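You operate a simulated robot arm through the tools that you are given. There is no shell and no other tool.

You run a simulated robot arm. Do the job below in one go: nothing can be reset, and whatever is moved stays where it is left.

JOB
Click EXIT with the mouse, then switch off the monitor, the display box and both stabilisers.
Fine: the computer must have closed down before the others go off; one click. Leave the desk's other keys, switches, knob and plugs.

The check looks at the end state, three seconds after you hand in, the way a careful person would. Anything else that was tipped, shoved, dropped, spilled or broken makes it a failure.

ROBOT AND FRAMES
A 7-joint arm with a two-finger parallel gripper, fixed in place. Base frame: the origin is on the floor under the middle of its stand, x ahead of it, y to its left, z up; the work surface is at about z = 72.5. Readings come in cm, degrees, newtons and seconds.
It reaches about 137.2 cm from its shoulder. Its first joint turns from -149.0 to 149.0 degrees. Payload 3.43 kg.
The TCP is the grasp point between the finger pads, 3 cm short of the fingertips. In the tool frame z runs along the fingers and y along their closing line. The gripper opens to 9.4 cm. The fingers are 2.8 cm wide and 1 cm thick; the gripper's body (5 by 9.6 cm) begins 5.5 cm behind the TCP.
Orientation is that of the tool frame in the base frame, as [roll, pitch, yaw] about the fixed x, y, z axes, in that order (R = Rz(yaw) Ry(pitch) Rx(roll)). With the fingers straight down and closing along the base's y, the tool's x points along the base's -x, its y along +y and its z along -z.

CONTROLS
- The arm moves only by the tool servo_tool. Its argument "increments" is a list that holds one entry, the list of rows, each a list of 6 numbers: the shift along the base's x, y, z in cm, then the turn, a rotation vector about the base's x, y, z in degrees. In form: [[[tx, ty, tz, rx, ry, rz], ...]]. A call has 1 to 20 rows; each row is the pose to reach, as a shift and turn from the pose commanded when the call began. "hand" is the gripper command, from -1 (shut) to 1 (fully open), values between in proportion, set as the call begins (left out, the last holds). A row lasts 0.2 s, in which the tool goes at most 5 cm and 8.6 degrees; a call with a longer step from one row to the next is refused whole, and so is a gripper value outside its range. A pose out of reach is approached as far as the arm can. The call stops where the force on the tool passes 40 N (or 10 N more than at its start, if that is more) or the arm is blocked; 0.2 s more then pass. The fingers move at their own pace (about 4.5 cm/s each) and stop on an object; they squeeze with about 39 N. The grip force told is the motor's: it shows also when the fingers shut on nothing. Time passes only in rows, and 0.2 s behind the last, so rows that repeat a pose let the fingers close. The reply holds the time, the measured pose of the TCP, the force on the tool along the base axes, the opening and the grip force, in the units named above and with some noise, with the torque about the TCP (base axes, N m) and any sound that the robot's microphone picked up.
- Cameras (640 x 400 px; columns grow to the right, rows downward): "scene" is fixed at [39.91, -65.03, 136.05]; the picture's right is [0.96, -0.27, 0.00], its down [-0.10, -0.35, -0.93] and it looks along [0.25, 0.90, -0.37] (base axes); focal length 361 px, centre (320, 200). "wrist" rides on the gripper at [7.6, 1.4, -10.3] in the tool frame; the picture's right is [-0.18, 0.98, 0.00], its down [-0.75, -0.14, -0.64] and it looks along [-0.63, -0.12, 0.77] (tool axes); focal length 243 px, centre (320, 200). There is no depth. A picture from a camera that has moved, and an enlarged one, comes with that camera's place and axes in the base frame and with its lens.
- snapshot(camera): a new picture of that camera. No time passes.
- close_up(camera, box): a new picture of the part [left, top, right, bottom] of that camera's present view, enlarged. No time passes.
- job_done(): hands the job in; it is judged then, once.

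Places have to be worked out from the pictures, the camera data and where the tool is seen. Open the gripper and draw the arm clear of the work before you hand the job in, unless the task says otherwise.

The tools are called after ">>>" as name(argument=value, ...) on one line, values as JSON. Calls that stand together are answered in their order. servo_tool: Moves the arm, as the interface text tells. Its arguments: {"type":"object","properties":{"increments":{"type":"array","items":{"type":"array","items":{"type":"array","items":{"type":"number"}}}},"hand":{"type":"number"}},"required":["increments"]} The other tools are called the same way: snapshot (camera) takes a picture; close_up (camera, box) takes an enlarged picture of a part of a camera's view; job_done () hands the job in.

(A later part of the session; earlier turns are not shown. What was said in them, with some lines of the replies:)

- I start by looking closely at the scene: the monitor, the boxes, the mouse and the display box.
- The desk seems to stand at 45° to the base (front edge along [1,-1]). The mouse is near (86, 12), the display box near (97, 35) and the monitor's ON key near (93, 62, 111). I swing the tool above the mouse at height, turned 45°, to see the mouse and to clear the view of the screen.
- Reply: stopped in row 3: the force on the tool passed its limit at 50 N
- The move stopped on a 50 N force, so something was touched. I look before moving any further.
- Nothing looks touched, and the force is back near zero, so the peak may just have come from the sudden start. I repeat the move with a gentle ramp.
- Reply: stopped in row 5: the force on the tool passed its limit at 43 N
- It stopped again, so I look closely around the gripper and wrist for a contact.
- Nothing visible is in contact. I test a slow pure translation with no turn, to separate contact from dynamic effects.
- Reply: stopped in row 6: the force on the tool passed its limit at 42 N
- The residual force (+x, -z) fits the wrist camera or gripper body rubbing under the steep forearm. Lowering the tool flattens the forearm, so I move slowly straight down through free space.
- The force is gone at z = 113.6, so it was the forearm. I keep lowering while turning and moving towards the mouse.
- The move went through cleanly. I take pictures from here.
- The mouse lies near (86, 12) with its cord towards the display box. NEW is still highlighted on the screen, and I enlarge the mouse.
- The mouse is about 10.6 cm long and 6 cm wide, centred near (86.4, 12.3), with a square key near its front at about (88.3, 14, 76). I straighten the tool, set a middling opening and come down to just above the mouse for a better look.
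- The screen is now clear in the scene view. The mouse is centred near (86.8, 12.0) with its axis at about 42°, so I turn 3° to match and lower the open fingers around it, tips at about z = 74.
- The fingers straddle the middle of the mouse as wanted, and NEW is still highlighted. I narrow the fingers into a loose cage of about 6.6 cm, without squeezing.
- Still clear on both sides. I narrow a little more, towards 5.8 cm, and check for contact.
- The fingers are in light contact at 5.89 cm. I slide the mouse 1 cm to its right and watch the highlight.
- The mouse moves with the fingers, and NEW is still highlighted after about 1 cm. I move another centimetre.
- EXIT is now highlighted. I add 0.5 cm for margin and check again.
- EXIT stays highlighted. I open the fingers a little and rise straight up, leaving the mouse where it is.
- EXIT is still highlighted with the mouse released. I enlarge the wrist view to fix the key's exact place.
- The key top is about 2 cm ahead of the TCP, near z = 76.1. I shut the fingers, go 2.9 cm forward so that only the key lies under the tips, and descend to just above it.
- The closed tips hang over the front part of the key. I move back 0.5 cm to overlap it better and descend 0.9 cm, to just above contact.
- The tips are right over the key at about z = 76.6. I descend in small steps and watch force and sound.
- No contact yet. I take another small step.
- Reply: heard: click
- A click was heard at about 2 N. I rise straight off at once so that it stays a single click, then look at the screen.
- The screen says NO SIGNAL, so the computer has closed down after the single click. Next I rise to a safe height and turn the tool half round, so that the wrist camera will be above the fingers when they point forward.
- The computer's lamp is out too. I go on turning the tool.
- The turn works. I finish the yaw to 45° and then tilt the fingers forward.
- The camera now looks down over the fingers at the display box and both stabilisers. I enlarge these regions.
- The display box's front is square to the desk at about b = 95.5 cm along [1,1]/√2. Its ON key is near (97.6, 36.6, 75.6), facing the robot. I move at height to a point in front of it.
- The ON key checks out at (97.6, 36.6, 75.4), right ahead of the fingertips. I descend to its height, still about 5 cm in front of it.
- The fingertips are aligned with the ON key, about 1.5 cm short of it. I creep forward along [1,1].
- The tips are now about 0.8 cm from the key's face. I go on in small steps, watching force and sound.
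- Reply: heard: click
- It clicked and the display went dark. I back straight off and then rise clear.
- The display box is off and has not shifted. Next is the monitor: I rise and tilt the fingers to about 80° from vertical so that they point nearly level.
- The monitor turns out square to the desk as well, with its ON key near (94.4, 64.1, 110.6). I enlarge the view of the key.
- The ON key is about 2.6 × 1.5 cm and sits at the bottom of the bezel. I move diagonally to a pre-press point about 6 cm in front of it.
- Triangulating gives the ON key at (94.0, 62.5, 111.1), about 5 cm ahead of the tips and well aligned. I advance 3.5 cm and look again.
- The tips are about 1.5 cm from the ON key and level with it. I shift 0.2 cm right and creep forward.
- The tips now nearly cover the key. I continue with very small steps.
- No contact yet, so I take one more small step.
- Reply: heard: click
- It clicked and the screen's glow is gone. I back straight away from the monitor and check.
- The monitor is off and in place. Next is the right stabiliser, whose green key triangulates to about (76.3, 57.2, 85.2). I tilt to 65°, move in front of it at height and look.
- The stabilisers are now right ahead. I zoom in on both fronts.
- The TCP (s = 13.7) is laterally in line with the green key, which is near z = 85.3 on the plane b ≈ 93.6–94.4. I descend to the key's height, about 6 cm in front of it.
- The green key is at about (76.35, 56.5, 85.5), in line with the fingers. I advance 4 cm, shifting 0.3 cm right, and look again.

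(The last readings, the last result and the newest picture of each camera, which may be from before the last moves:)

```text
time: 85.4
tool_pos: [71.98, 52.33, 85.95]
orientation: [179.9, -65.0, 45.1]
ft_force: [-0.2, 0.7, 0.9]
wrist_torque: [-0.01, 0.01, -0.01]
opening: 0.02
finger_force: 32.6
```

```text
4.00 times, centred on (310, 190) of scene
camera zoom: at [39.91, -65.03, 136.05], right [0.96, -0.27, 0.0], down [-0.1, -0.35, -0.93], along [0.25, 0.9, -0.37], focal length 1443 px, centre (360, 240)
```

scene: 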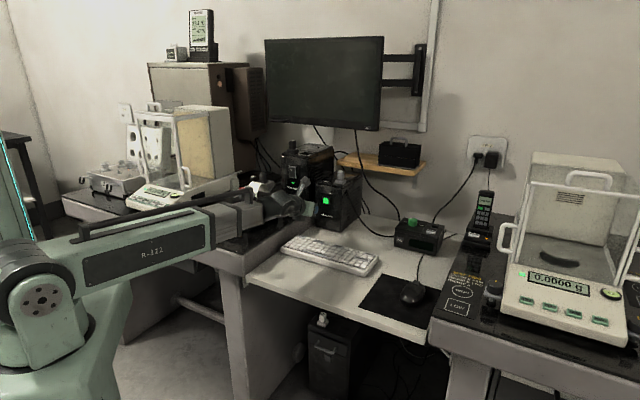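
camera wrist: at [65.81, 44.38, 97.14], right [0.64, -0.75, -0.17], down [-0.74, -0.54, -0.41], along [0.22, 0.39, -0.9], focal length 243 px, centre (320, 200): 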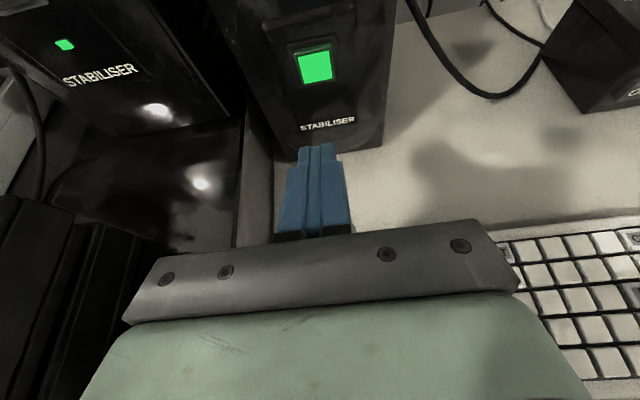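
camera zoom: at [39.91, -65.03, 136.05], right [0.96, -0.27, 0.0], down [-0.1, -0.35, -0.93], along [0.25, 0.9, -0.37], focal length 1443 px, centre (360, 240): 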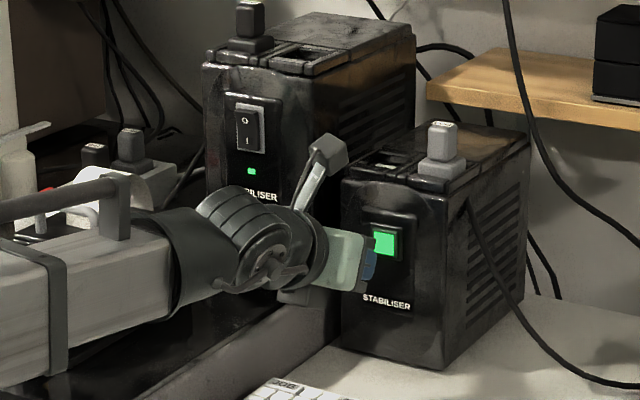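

The key is centred near (76.05, 56.1, 86.0), about 2.4 cm ahead of the tips. I raise 0.3 cm and creep in.

>>> servo_tool(increments=[[[0.15, 0.1, 0.1, 0, 0, 0], [0.4, 0.3, 0.2, 0, 0, 0], [0.7, 0.6, 0.3, 0, 0, 0], [0.95, 0.85, 0.3, 0, 0, 0], [1.15, 1.05, 0.3, 0, 0, 0], [1.2, 1.1, 0.3, 0, 0, 0], [1.2, 1.1, 0.3, 0, 0, 0]]])

>>> close_up(camera="wrist", box=[224, 70, 416, 190])

```text
time: 87.0
tool_pos: [73.48, 53.36, 86.25]
orientation: [179.9, -65.0, 45.1]
ft_force: [-0.4, -0.3, 0.8]
wrist_torque: [0.03, -0.02, 0.02]
opening: 0.0
finger_force: 33.1
```

```text
3.33 times, centred on (320, 130) of wrist
camera zoom: at [70.06, 48.11, 97.4], right [0.64, -0.75, -0.17], down [-0.74, -0.54, -0.41], along [0.22, 0.39, -0.9], focal length 809 px, centre (320, 433)
```

zoom: 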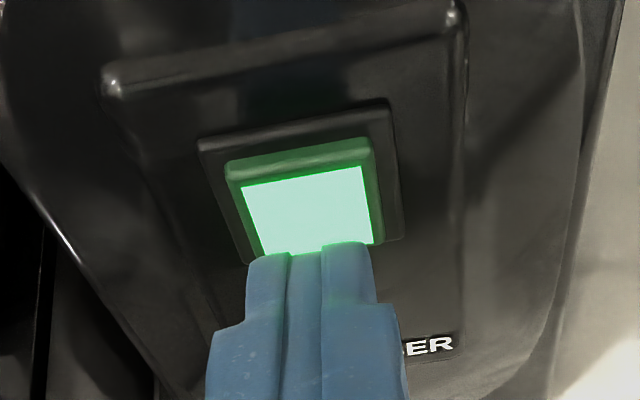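

The tips are centred on the green key, well under 1 cm from it. I take small steps.

>>> servo_tool(increments=[[[0.1, 0.1, 0, 0, 0, 0], [0.2, 0.2, 0, 0, 0, 0], [0.25, 0.25, 0, 0, 0, 0], [0.25, 0.25, 0, 0, 0, 0]]])

>>> close_up(camera="wrist", box=[224, 70, 416, 190])

```text
time: 88.0
tool_pos: [73.65, 53.75, 86.17]
orientation: [179.8, -65.1, 45.2]
ft_force: [0.1, 0.4, 0.3]
wrist_torque: [0.0, 0.0, 0.04]
opening: 0.0
finger_force: 33.0
```

```text
3.33 times, centred on (320, 130) of wrist
camera zoom: at [70.28, 48.45, 97.4], right [0.64, -0.75, -0.17], down [-0.74, -0.54, -0.41], along [0.22, 0.39, -0.9], focal length 809 px, centre (320, 433)
```

zoom: 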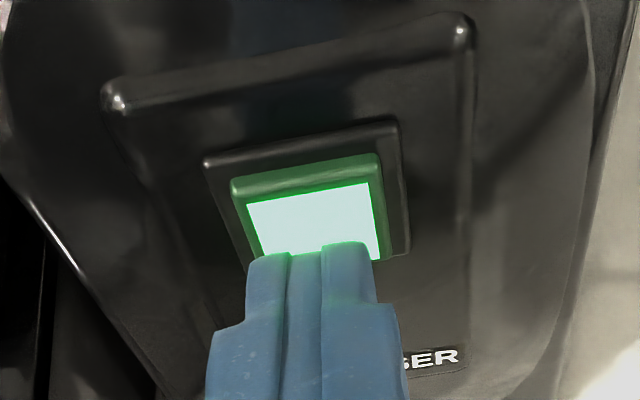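

Still no contact. I take the next small step.

>>> servo_tool(increments=[[[0.1, 0.1, 0, 0, 0, 0], [0.2, 0.2, 0, 0, 0, 0], [0.2, 0.2, 0, 0, 0, 0]]])

>>> close_up(camera="wrist", box=[224, 70, 416, 190])

```text
time: 88.8
tool_pos: [73.71, 53.93, 86.04]
orientation: [180.0, -65.2, 45.2]
ft_force: [-0.1, -0.5, 0.9]
wrist_torque: [-0.02, -0.03, -0.03]
opening: 0.0
finger_force: 32.9
```

```text
3.33 times, centred on (320, 130) of wrist
camera zoom: at [70.46, 48.59, 97.34], right [0.64, -0.75, -0.17], down [-0.74, -0.54, -0.41], along [0.22, 0.39, -0.9], focal length 809 px, centre (320, 433)
```

zoom: 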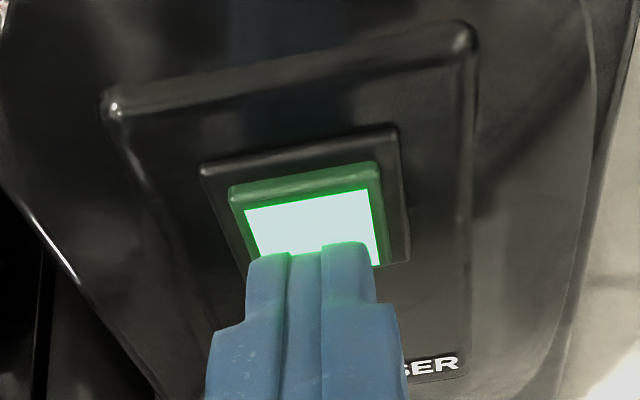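

Readings are still near zero. I take another 0.28 cm.

>>> servo_tool(increments=[[[0.1, 0.1, 0, 0, 0, 0], [0.2, 0.2, 0, 0, 0, 0], [0.2, 0.2, 0, 0, 0, 0]]])

>>> close_up(camera="wrist", box=[224, 70, 416, 190])

```text
time: 89.6
tool_pos: [74.02, 54.01, 86.08]
orientation: [179.9, -65.1, 45.1]
ft_force: [-0.7, -3.0, 0.7]
wrist_torque: [0.0, -0.07, -0.01]
opening: 0.0
finger_force: 32.8
heard: click
```

```text
3.33 times, centred on (320, 130) of wrist
camera zoom: at [70.63, 48.8, 97.39], right [0.64, -0.75, -0.17], down [-0.74, -0.54, -0.41], along [0.22, 0.39, -0.9], focal length 809 px, centre (320, 433)
```

zoom: 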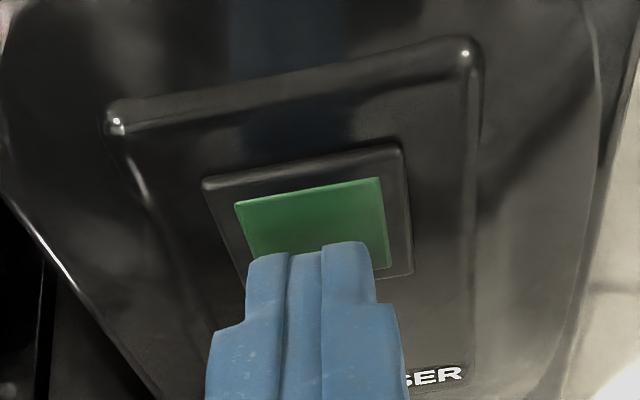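

It clicked and the green lamp went out. I back straight away and rise to see the other stabiliser.

>>> servo_tool(increments=[[[-0.2, -0.2, 0, 0, 0, 0], [-0.6, -0.6, 0, 0, 0, 0], [-1.2, -1.2, 0, 0, 0, 0], [-2, -2, 0, 0, 0, 0], [-2.9, -2.9, 0, 0, 0, 0], [-3.8, -3.8, 0.3, 0, 0, 0], [-4.6, -4.6, 0.9, 0, 0, 0], [-5.2, -5.2, 1.8, 0, 0, 0], [-5.6, -5.6, 3, 0, 0, 0], [-5.7, -5.7, 4.4, 0, 0, 0], [-5.7, -5.7, 6, 0, 0, 0], [-5.7, -5.7, 7.6, 0, 0, 0], [-5.7, -5.7, 9.2, 0, 0, 0], [-5.7, -5.7, 10.8, 0, 0, 0], [-5.7, -5.7, 12.2, 0, 0, 0], [-5.7, -5.7, 13.2, 0, 0, 0], [-5.7, -5.7, 13.8, 0, 0, 0], [-5.7, -5.7, 14, 0, 0, 0], [-5.7, -5.7, 14, 0, 0, 0]]])

>>> snapshot(camera="wrist")

>>> close_up(camera="scene", box=[230, 125, 390, 225])

>>> close_up(camera="wrist", box=[110, 90, 270, 190])

```text
time: 93.6
tool_pos: [68.18, 48.39, 100.08]
orientation: [180.0, -65.1, 45.1]
ft_force: [-0.4, -0.5, -0.1]
wrist_torque: [-0.01, -0.01, -0.04]
opening: 0.0
finger_force: 32.8
```

```text
taken
camera wrist: at [64.89, 43.14, 111.46], right [0.64, -0.75, -0.17], down [-0.74, -0.54, -0.41], along [0.22, 0.39, -0.9], focal length 243 px, centre (320, 200)
```

wrist: 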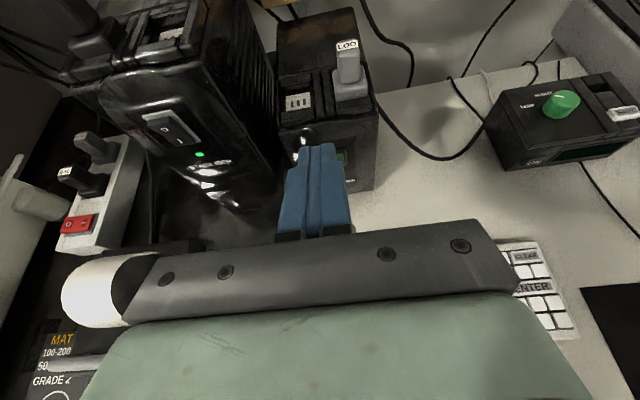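

```text
4.00 times, centred on (310, 175) of scene
camera zoom: at [39.91, -65.03, 136.05], right [0.96, -0.27, 0.0], down [-0.1, -0.35, -0.93], along [0.25, 0.9, -0.37], focal length 1443 px, centre (360, 300)
```

zoom: 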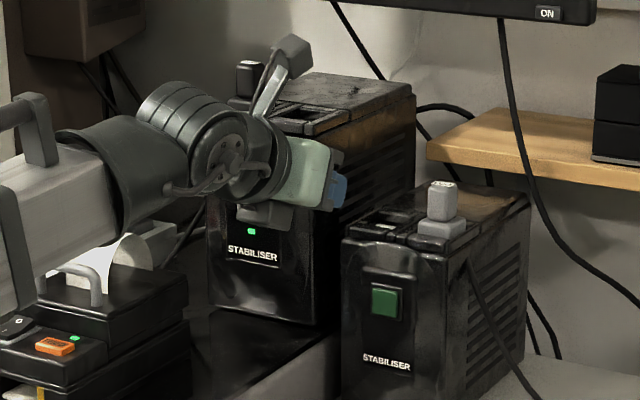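

```text
4.00 times, centred on (190, 140) of wrist
camera zoom: at [64.89, 43.14, 111.46], right [0.64, -0.75, -0.17], down [-0.74, -0.54, -0.41], along [0.22, 0.39, -0.9], focal length 970 px, centre (840, 440)
```

zoom: 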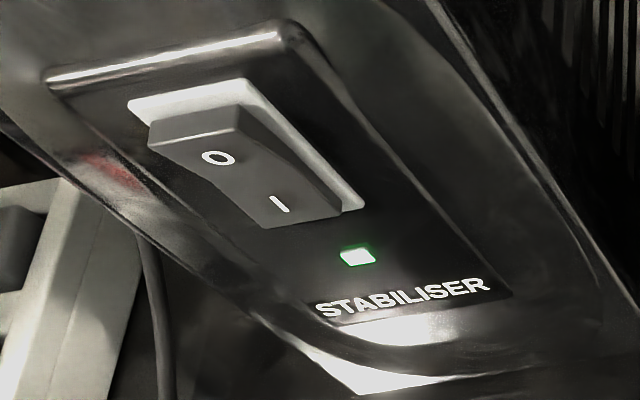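

The right stabiliser is off. The left one's rocker "O" half triangulates to about (65.5, 68.8, 94.7), but the printer's paper roll (top near z = 93) lies below the approach. I go up, tilt to 50° for clearance and move over in front of it.

>>> servo_tool(increments=[[[0, 0, 0.4, 0, 0, 0], [0, 0, 1.3, 0, 0, 0], [-0.2, 0.2, 2.6, -0.6, 0.6, 0], [-0.6, 0.5, 4.2, -1.4, 1.4, 0], [-1.2, 1.1, 5.9, -2.4, 2.4, 0], [-2, 1.9, 7.5, -3.5, 3.5, 0], [-2.9, 2.8, 8.8, -4.7, 4.7, 0], [-3.9, 3.7, 9.6, -5.9, 5.9, 0], [-4.9, 4.7, 10, -7.1, 7.1, 0], [-5.9, 5.6, 10, -8.2, 8.2, 0], [-6.9, 6.6, 10, -9.2, 9.2, 0], [-7.9, 7.5, 10, -10, 10, 0], [-8.9, 8.5, 10, -10.5, 10.5, 0], [-9.9, 9.4, 10, -10.6, 10.6, 0], [-10.7, 10.2, 10, -10.6, 10.6, 0], [-11.3, 10.8, 10, -10.6, 10.6, 0], [-11.7, 11.1, 10, -10.6, 10.6, 0], [-11.8, 11.2, 10, -10.6, 10.6, 0], [-11.8, 11.2, 10, -10.6, 10.6, 0]]])

>>> snapshot(camera="wrist")

>>> snapshot(camera="scene")

```text
time: 97.6
tool_pos: [61.06, 55.04, 109.61]
orientation: [179.0, -50.5, 50.7]
ft_force: [-0.4, 0.4, -0.3]
wrist_torque: [-0.02, -0.01, -0.01]
opening: 0.0
finger_force: 33.3
out of reach, approached as far as the arm can: row 8, 9, 10, 11, 12, 13, 14, 15, 16, 17, 18, 19
```

```text
taken
camera wrist: at [59.96, 51.91, 122.0], right [0.68, -0.72, -0.13], down [-0.73, -0.66, -0.18], along [0.04, 0.21, -0.98], focal length 243 px, centre (320, 200)
```

wrist: 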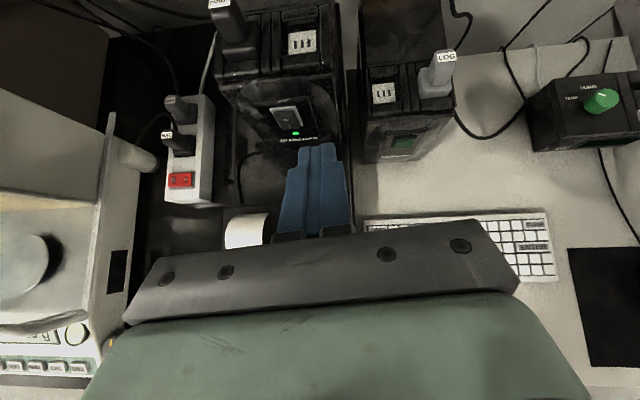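

```text
taken
```

scene: 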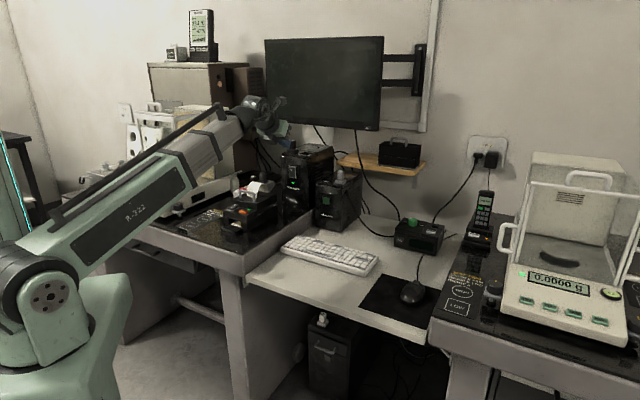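

The arm hit a joint limit there: the yaw drifted to 50.7°. I add a 13° turn about z so that the fingers point slightly left. That eases the limit and also keeps the gripper's rear away from the paper roll.

>>> servo_tool(increments=[[[0, 0, 0, 0, 0, 0.5], [0, 0, 0, 0, 0, 1.5], [0, 0, 0, 0, 0, 3], [0, 0, 0, 0, 0, 4.5], [0, 0, 0, 0, 0, 6], [0, 0, 0, 0, 0, 7.5], [0, 0, 0, 0, 0, 9], [0, 0, 0, 0, 0, 10.5], [0, 0, 0, 0, 0, 12], [0, 0, 0, 0, 0, 13], [0, 0, 0, 0, 0, 13.5], [0, 0, 0, 0, 0, 13.5], [0, 0, 0, 0, 0, 13.5]]])

>>> snapshot(camera="wrist")

>>> snapshot(camera="scene")

```text
time: 100.4
tool_pos: [61.04, 54.88, 109.48]
orientation: [179.0, -50.6, 64.2]
ft_force: [-0.1, 0.0, 0.1]
wrist_torque: [0.04, -0.01, 0.0]
opening: 0.0
finger_force: 32.9
```

```text
taken
camera wrist: at [60.7, 51.77, 121.9], right [0.83, -0.55, -0.13], down [-0.56, -0.81, -0.18], along [-0.01, 0.22, -0.98], focal length 243 px, centre (320, 200)
```

wrist: 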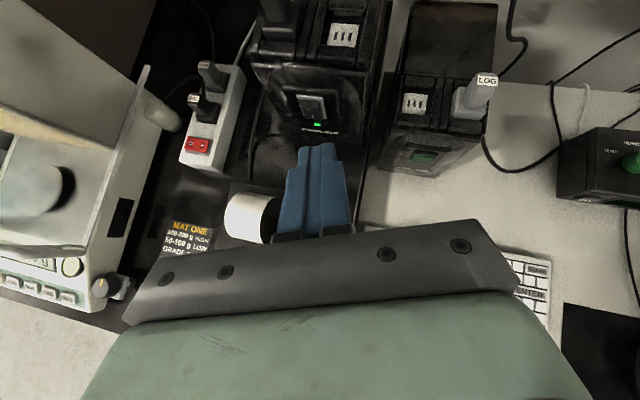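

```text
taken
```

scene: 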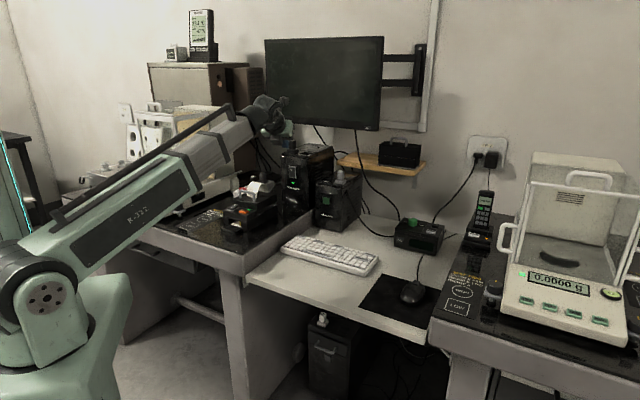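

The pose was re-based on the measured one, and the yaw is now 64°. I move left in front of the rocker, easing the yaw towards 59°.

>>> servo_tool(increments=[[[-0.1, 0.2, 0, 0, 0, -0.2], [-0.3, 0.6, -0.1, 0, 0, -0.6], [-0.6, 1.2, -0.3, 0, 0, -1.2], [-1, 1.9, -0.5, 0, 0, -1.8], [-1.4, 2.7, -0.7, 0, 0, -2.5], [-1.8, 3.5, -0.9, 0, 0, -3.2], [-2.2, 4.3, -1.1, 0, 0, -3.9], [-2.6, 5, -1.3, 0, 0, -4.4], [-2.9, 5.6, -1.4, 0, 0, -4.8], [-3.1, 6, -1.5, 0, 0, -5], [-3.2, 6.1, -1.5, 0, 0, -5], [-3.2, 6.1, -1.5, 0, 0, -5]]])

>>> snapshot(camera="wrist")

>>> snapshot(camera="scene")

```text
time: 103.0
tool_pos: [57.62, 60.95, 108.14]
orientation: [179.0, -50.5, 59.2]
ft_force: [0.2, -0.3, 0.4]
wrist_torque: [-0.02, 0.0, 0.03]
opening: 0.0
finger_force: 32.7
```

```text
taken
camera wrist: at [57.18, 57.75, 120.5], right [0.78, -0.62, -0.13], down [-0.63, -0.76, -0.18], along [0.01, 0.22, -0.98], focal length 243 px, centre (320, 200)
```

wrist: 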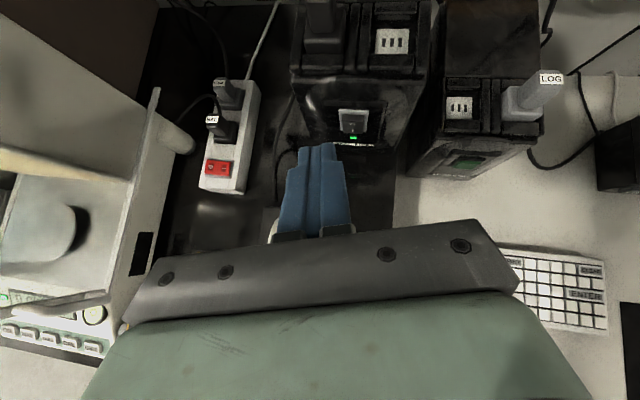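

```text
taken
```

scene: 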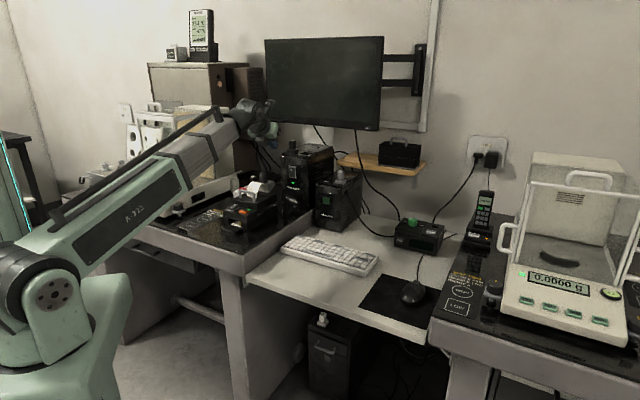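

The arm reached that pose without trouble. I zoom in on the rocker to refine its position.

>>> close_up(camera="wrist", box=[288, 80, 416, 160])

>>> close_up(camera="scene", box=[260, 140, 340, 190])

```text
5.00 times, centred on (352, 120) of wrist
camera zoom: at [57.18, 57.75, 120.5], right [0.78, -0.62, -0.13], down [-0.63, -0.76, -0.18], along [0.01, 0.22, -0.98], focal length 1213 px, centre (160, 600)
```

zoom: 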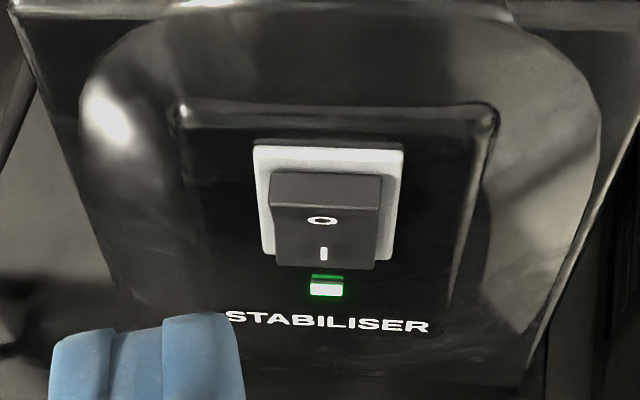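

```text
8.00 times, centred on (300, 165) of scene
camera zoom: at [39.91, -65.03, 136.05], right [0.96, -0.27, 0.0], down [-0.1, -0.35, -0.93], along [0.25, 0.9, -0.37], focal length 2887 px, centre (480, 480)
```

zoom: 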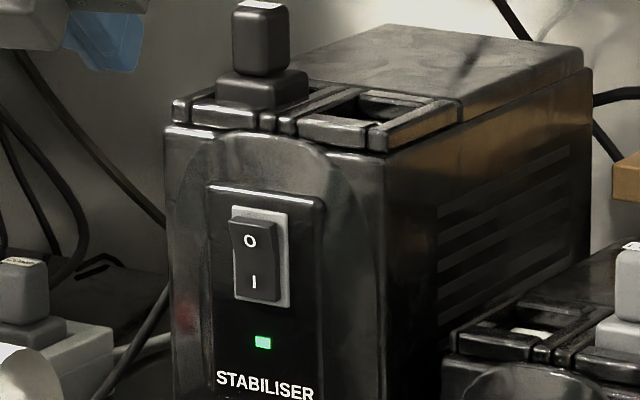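

Triangulating gives "O" at (65.5, 67.75, 95.4) and "I" at z ≈ 93.3. I descend to the level of the upper half, still 7 cm in front, clear above the paper roll.

>>> servo_tool(increments=[[[0.1, -0.1, -0.2, 0, 0, 0], [0.2, -0.2, -0.8, 0, 0, 0], [0.3, -0.3, -1.7, 0, 0, 0], [0.39, -0.39, -2.8, 0, 0, 0], [0.39, -0.39, -4, 0, 0, 0], [0.39, -0.39, -5.2, 0, 0, 0], [0.39, -0.39, -6.4, 0, 0, 0], [0.39, -0.39, -7.6, 0, 0, 0], [0.39, -0.39, -8.8, 0, 0, 0], [0.39, -0.39, -9.8, 0, 0, 0], [0.39, -0.39, -10.6, 0, 0, 0], [0.39, -0.39, -11, 0, 0, 0], [0.39, -0.39, -11.1, 0, 0, 0], [0.39, -0.39, -11.1, 0, 0, 0]]])

>>> snapshot(camera="wrist")

>>> close_up(camera="scene", box=[210, 120, 370, 220])

```text
time: 106.0
tool_pos: [58.17, 60.76, 96.9]
orientation: [179.0, -50.5, 59.2]
ft_force: [-0.9, -0.1, 0.4]
wrist_torque: [-0.01, 0.01, 0.0]
opening: 0.03
finger_force: 33.0
```

```text
taken
camera wrist: at [57.61, 57.51, 109.4], right [0.78, -0.62, -0.13], down [-0.63, -0.76, -0.18], along [0.01, 0.22, -0.98], focal length 243 px, centre (320, 200)
```

wrist: 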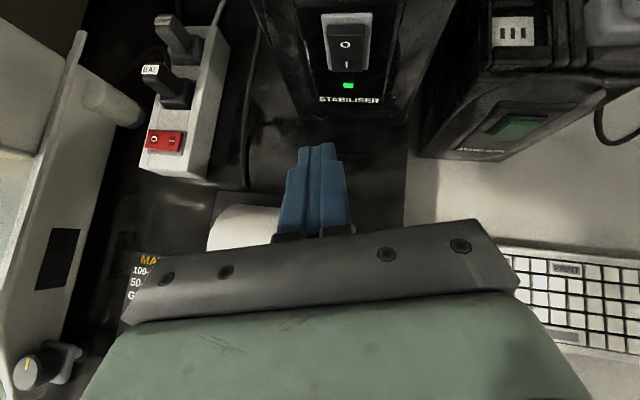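

```text
4.00 times, centred on (290, 170) of scene
camera zoom: at [39.91, -65.03, 136.05], right [0.96, -0.27, 0.0], down [-0.1, -0.35, -0.93], along [0.25, 0.9, -0.37], focal length 1443 px, centre (440, 320)
```

zoom: 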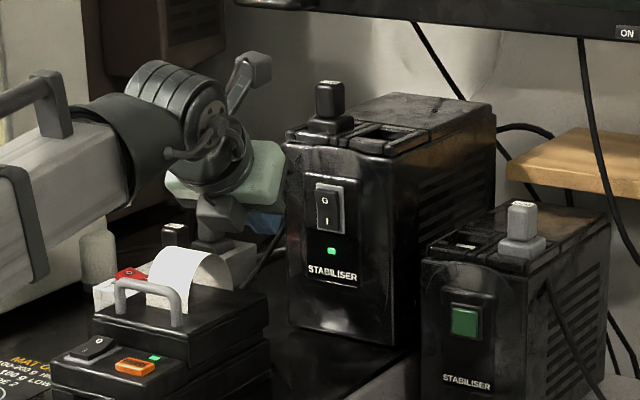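

The rocker is directly ahead, and the gripper clears the roll by about 5 cm. I advance 5 cm along [1,1] and look again.

>>> servo_tool(increments=[[[0.2, 0.2, 0, 0, 0, 0], [0.6, 0.6, 0, 0, 0, 0], [1.1, 1.1, 0, 0, 0, 0], [1.7, 1.7, 0, 0, 0, 0], [2.3, 2.3, 0, 0, 0, 0], [2.8, 2.8, 0, 0, 0, 0], [3.2, 3.2, 0, 0, 0, 0], [3.45, 3.45, 0, 0, 0, 0], [3.5, 3.5, 0, 0, 0, 0], [3.5, 3.5, 0, 0, 0, 0]]])

>>> snapshot(camera="wrist")

>>> close_up(camera="wrist", box=[224, 70, 416, 190])

>>> close_up(camera="scene", box=[210, 120, 370, 220])

```text
time: 108.2
tool_pos: [61.53, 64.21, 97.07]
orientation: [179.0, -50.4, 59.2]
ft_force: [0.5, -0.2, 0.5]
wrist_torque: [-0.01, 0.0, -0.01]
opening: 0.04
finger_force: 32.8
```

```text
taken
camera wrist: at [61.15, 60.93, 109.39], right [0.78, -0.62, -0.13], down [-0.63, -0.76, -0.18], along [0.01, 0.22, -0.98], focal length 243 px, centre (320, 200)
```

wrist: 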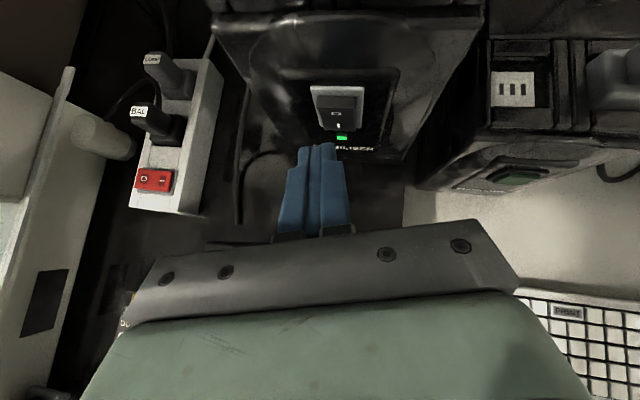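

```text
3.33 times, centred on (320, 130) of wrist
camera zoom: at [61.15, 60.93, 109.39], right [0.78, -0.62, -0.13], down [-0.63, -0.76, -0.18], along [0.01, 0.22, -0.98], focal length 809 px, centre (320, 433)
```

zoom: 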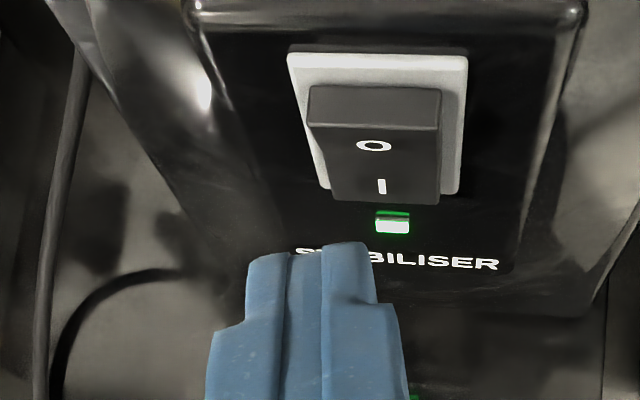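

```text
4.00 times, centred on (290, 170) of scene
camera zoom: at [39.91, -65.03, 136.05], right [0.96, -0.27, 0.0], down [-0.1, -0.35, -0.93], along [0.25, 0.9, -0.37], focal length 1443 px, centre (440, 320)
```

zoom: 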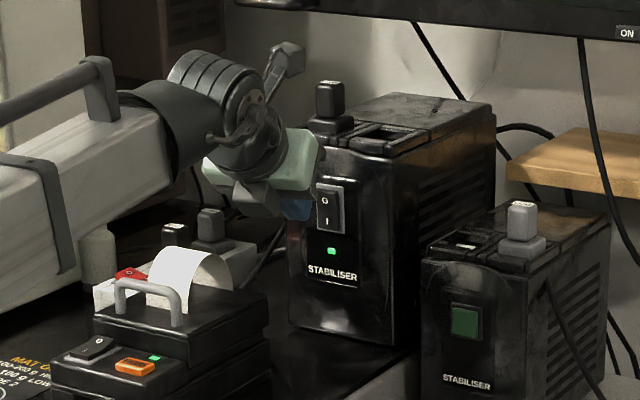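

The right corner of the tips will meet the "O" half at about z = 95.8. I shift 0.3 cm right and advance 1.4 cm.

>>> servo_tool(increments=[[[0.2, 0.0, 0, 0, 0, 0], [0.45, 0.1, 0, 0, 0, 0], [0.7, 0.3, 0, 0, 0, 0], [0.95, 0.53, 0, 0, 0, 0], [1.1, 0.68, 0, 0, 0, 0], [1.2, 0.78, 0, 0, 0, 0], [1.2, 0.78, 0, 0, 0, 0]]])

>>> close_up(camera="wrist", box=[224, 70, 416, 190])

>>> close_up(camera="scene", box=[250, 140, 330, 190])

```text
time: 109.8
tool_pos: [63.0, 64.91, 96.92]
orientation: [179.0, -50.4, 59.2]
ft_force: [0.6, 0.2, 0.3]
wrist_torque: [0.01, -0.01, 0.0]
opening: 0.02
finger_force: 32.8
```

```text
3.33 times, centred on (320, 130) of wrist
camera zoom: at [62.34, 61.71, 109.37], right [0.78, -0.62, -0.13], down [-0.63, -0.76, -0.18], along [0.01, 0.22, -0.98], focal length 809 px, centre (320, 433)
```

zoom: 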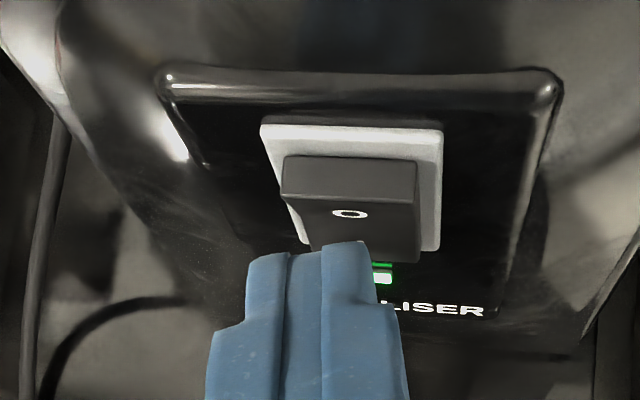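

```text
8.00 times, centred on (290, 165) of scene
camera zoom: at [39.91, -65.03, 136.05], right [0.96, -0.27, 0.0], down [-0.1, -0.35, -0.93], along [0.25, 0.9, -0.37], focal length 2887 px, centre (560, 480)
```

zoom: 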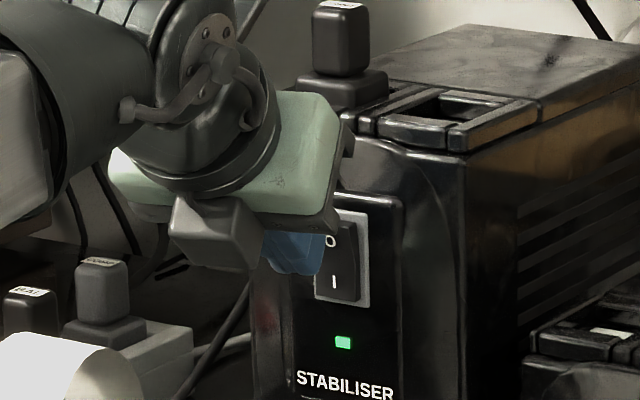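

Alignment looks right, with under 1 cm to go. I creep forward in small steps.

>>> servo_tool(increments=[[[0.1, 0.1, 0, 0, 0, 0], [0.2, 0.2, 0, 0, 0, 0], [0.25, 0.25, 0, 0, 0, 0], [0.25, 0.25, 0, 0, 0, 0]]])

>>> close_up(camera="wrist", box=[224, 70, 416, 190])

```text
time: 110.8
tool_pos: [63.14, 65.09, 96.91]
orientation: [179.0, -50.5, 59.3]
ft_force: [0.3, -1.2, 0.5]
wrist_torque: [0.01, -0.04, -0.05]
opening: 0.01
finger_force: 32.4
```

```text
3.33 times, centred on (320, 130) of wrist
camera zoom: at [62.59, 61.98, 109.36], right [0.78, -0.62, -0.13], down [-0.63, -0.76, -0.18], along [0.01, 0.22, -0.98], focal length 809 px, centre (320, 433)
```

zoom: 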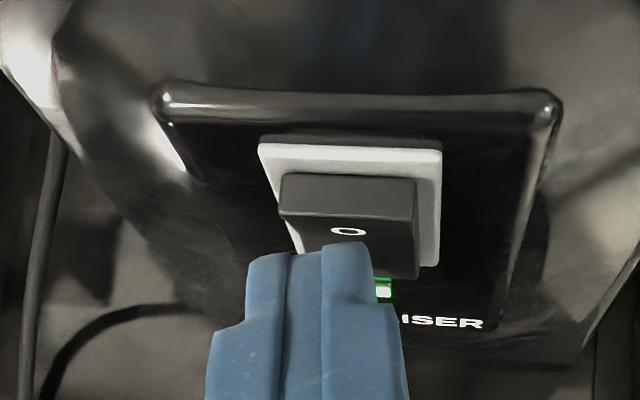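

The tips are nearly at the "O" half. I take another small step.

>>> servo_tool(increments=[[[0.1, 0.1, 0, 0, 0, 0], [0.2, 0.2, 0, 0, 0, 0], [0.2, 0.2, 0, 0, 0, 0]]])

>>> close_up(camera="wrist", box=[224, 70, 416, 190])

```text
time: 111.6
tool_pos: [63.25, 65.44, 96.9]
orientation: [179.0, -50.4, 59.1]
ft_force: [-0.1, 0.2, 0.1]
wrist_torque: [0.03, 0.01, 0.03]
opening: 0.0
finger_force: 32.9
```

```text
3.33 times, centred on (320, 130) of wrist
camera zoom: at [62.69, 62.23, 109.32], right [0.78, -0.62, -0.13], down [-0.63, -0.76, -0.18], along [0.01, 0.22, -0.98], focal length 809 px, centre (320, 433)
```

zoom: 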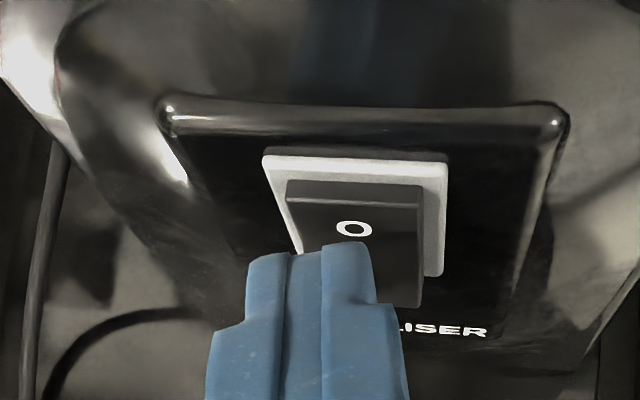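

The rocker appears to have tipped: "O" now leans inwards and the lower half stands out. I back away and check its state and the lamp.

>>> servo_tool(increments=[[[-0.2, -0.2, 0, 0, 0, 0], [-0.6, -0.6, 0, 0, 0, 0], [-1.2, -1.2, 0, 0, 0, 0], [-2, -2, 0, 0, 0, 0], [-2.8, -2.8, 0, 0, 0, 0], [-3.6, -3.6, 0.1, 0, 0, 0], [-4.2, -4.2, 0.4, 0, 0, 0], [-4.6, -4.6, 1, 0, 0, 0], [-4.8, -4.8, 1.8, 0, 0, 0], [-4.8, -4.8, 2.5, 0, 0, 0], [-4.8, -4.8, 3, 0, 0, 0], [-4.8, -4.8, 3, 0, 0, 0]]])

>>> close_up(camera="scene", box=[250, 140, 330, 190])

>>> snapshot(camera="wrist")

>>> snapshot(camera="scene")

```text
time: 114.2
tool_pos: [58.34, 60.55, 99.88]
orientation: [179.0, -50.4, 59.2]
ft_force: [0.1, 0.6, 0.0]
wrist_torque: [0.01, -0.02, 0.0]
opening: 0.0
finger_force: 32.9
```

```text
8.00 times, centred on (290, 165) of scene
camera zoom: at [39.91, -65.03, 136.05], right [0.96, -0.27, 0.0], down [-0.1, -0.35, -0.93], along [0.25, 0.9, -0.37], focal length 2887 px, centre (560, 480)
```

zoom: 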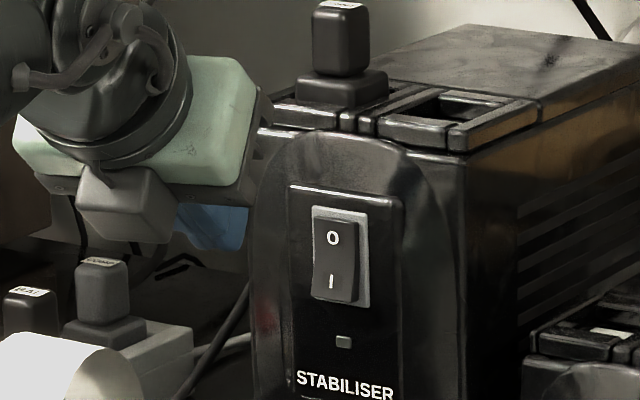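

```text
taken
camera wrist: at [57.92, 57.33, 112.21], right [0.78, -0.62, -0.13], down [-0.63, -0.76, -0.18], along [0.01, 0.22, -0.98], focal length 243 px, centre (320, 200)
```

wrist: 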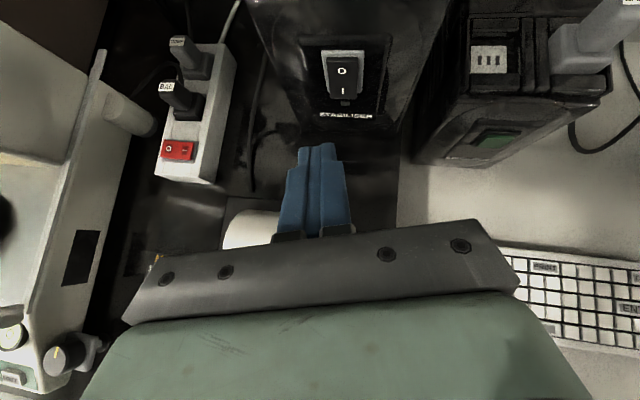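

```text
taken
```

scene: 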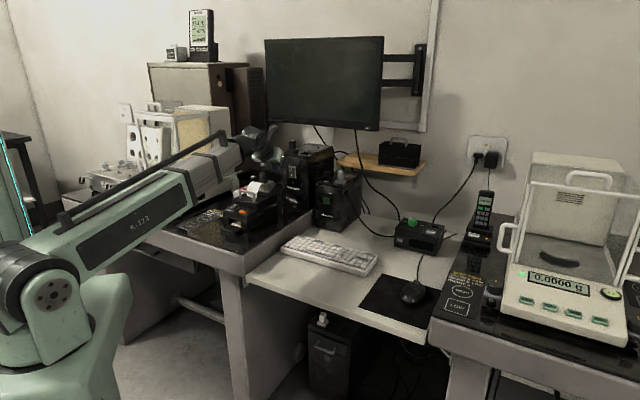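

The lamp is out and the rocker is on "O", so everything is off. I rise straight up and then swing clear of the bench items.

>>> servo_tool(increments=[[[0, 0, 0.4, 0, 0, 0], [0, 0, 1.2, 0, 0, 0], [0, 0, 2.4, 0, 0, 0], [0, 0, 4, 0, 0, 0], [0, 0, 5.6, 0, 0, 0], [0.1, -0.3, 7.2, 0, 0, 0], [0.3, -0.9, 8.6, 0, 0, 0], [0.6, -1.8, 9.6, 0, 0, 0], [1.1, -3.2, 10, 0, 0, 0], [1.7, -5, 10, 0, 0, 0], [2.4, -7, 10, 0, 0, 0], [3.1, -9, 10, 0, 0, 0], [3.8, -11, 10, 0, 0, 0], [4.5, -13, 10, 0, 0, 0], [5.2, -15, 10, 0, 0, 0], [5.9, -17, 10, 0, 0, 0], [6.5, -18.6, 10, 0, 0, 0], [6.9, -19.6, 10, 0, 0, 0], [7, -20, 10, 0, 0, 0], [7, -20, 10, 0, 0, 0]]])

>>> snapshot(camera="wrist")

>>> snapshot(camera="scene")

```text
time: 118.4
tool_pos: [65.6, 40.59, 109.84]
orientation: [179.0, -50.5, 59.2]
ft_force: [0.7, 0.5, -1.0]
wrist_torque: [-0.01, -0.04, 0.0]
opening: 0.02
finger_force: 33.2
```

```text
taken
camera wrist: at [65.01, 37.35, 122.3], right [0.78, -0.61, -0.13], down [-0.63, -0.76, -0.17], along [0.01, 0.22, -0.98], focal length 243 px, centre (320, 200)
```

wrist: 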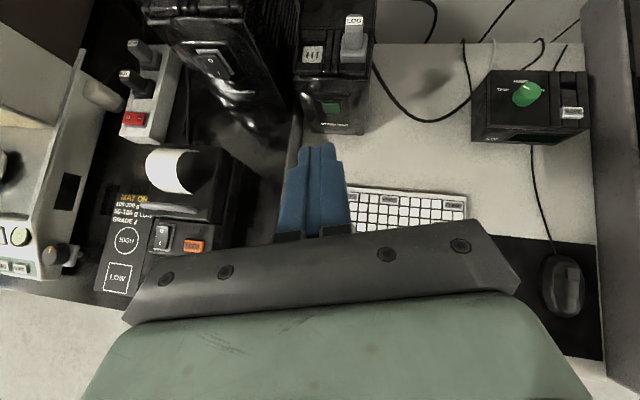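

```text
taken
```

scene: 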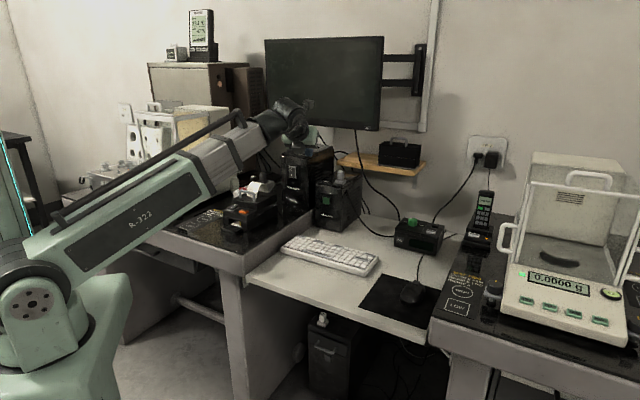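

All is clear around the tool. I open the gripper here and make a final check of every device.

>>> servo_tool(increments=[[[0, 0, 0.2, 0, 0, 0], [0, -0.3, 0.6, 0, 0, 0], [0, -0.8, 1, 0, 0, 0], [0, -1.2, 1, 0, 0, 0], [0, -1.5, 1, 0, 0, 0], [0, -1.5, 1, 0, 0, 0], [0, -1.5, 1, 0, 0, 0], [0, -1.5, 1, 0, 0, 0]]], hand=1)

>>> close_up(camera="scene", box=[230, 20, 454, 160])

>>> close_up(camera="scene", box=[220, 130, 380, 230])

>>> close_up(camera="scene", box=[350, 200, 510, 300])

```text
time: 120.2
tool_pos: [65.5, 39.15, 110.84]
orientation: [179.1, -50.5, 59.3]
ft_force: [-0.6, 0.5, -0.7]
wrist_torque: [0.02, 0.04, -0.04]
opening: 9.42
finger_force: 0.0
```

```text
2.86 times, centred on (342, 90) of scene
camera zoom: at [39.91, -65.03, 136.05], right [0.96, -0.27, 0.0], down [-0.1, -0.35, -0.93], along [0.25, 0.9, -0.37], focal length 1031 px, centre (257, 514)
```

zoom: 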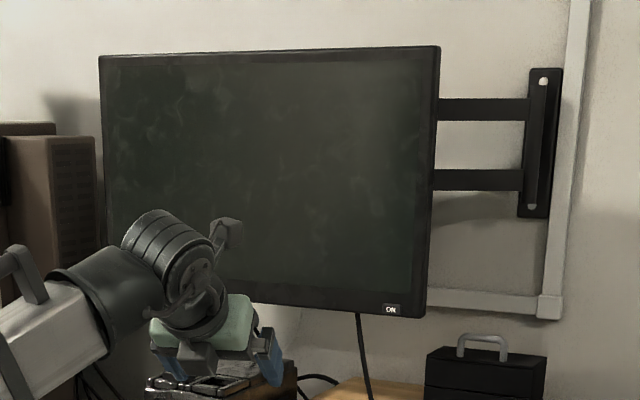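

```text
4.00 times, centred on (300, 180) of scene
camera zoom: at [39.91, -65.03, 136.05], right [0.96, -0.27, 0.0], down [-0.1, -0.35, -0.93], along [0.25, 0.9, -0.37], focal length 1443 px, centre (400, 280)
```

zoom: 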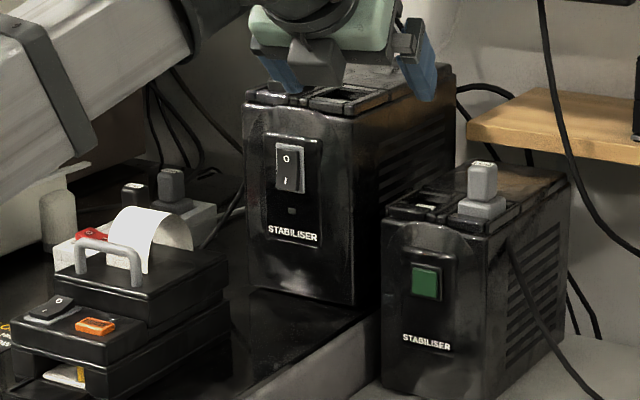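

```text
4.00 times, centred on (430, 250) of scene
camera zoom: at [39.91, -65.03, 136.05], right [0.96, -0.27, 0.0], down [-0.1, -0.35, -0.93], along [0.25, 0.9, -0.37], focal length 1443 px, centre (-120, 0)
```

zoom: 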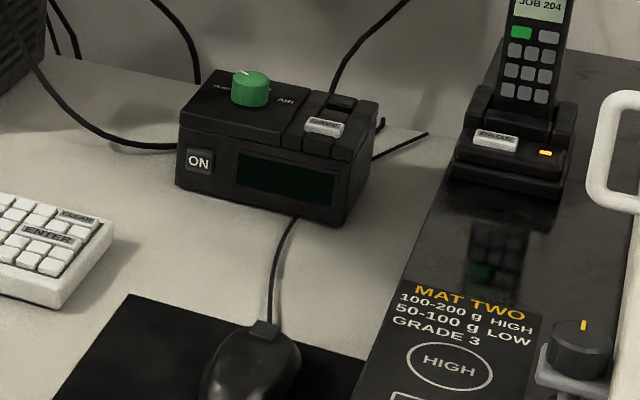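

The computer shut down after one click, and the monitor, display box and both stabilisers are off with nothing displaced. The gripper is open and clear, so I hand in.

>>> job_done()

```text
The job is handed in.
```

I clicked EXIT once with the mouse and waited for the computer to close down. Then I switched off the display box, the monitor and both stabilisers. The job is handed in.

- **Computer:** after the click the screen showed NO SIGNAL and the computer's lamp was out before I touched anything else.
- **Display box and monitor:** each went dark after one press of its ON key, and neither shifted.
- **Right stabiliser:** the green key clicked and its lamp went out.
- **Left stabiliser:** the rocker is on "O" and its lamp is out. I heard no click on that one, but the final picture shows it off.

At the very start the arm stopped three times on its force limit (42–50 N) while still high above the desk. It looked like the wrist camera rubbing under the arm's own forearm, and nothing on the desk had moved.

The mouse now sits about 2.5 cm to the right of where it was, from moving the highlight to EXIT. I pressed no other key, switch, knob or plug. The small green lamp on the printer is also out now, probably because one of the stabilisers feeds it; I did not touch the printer.
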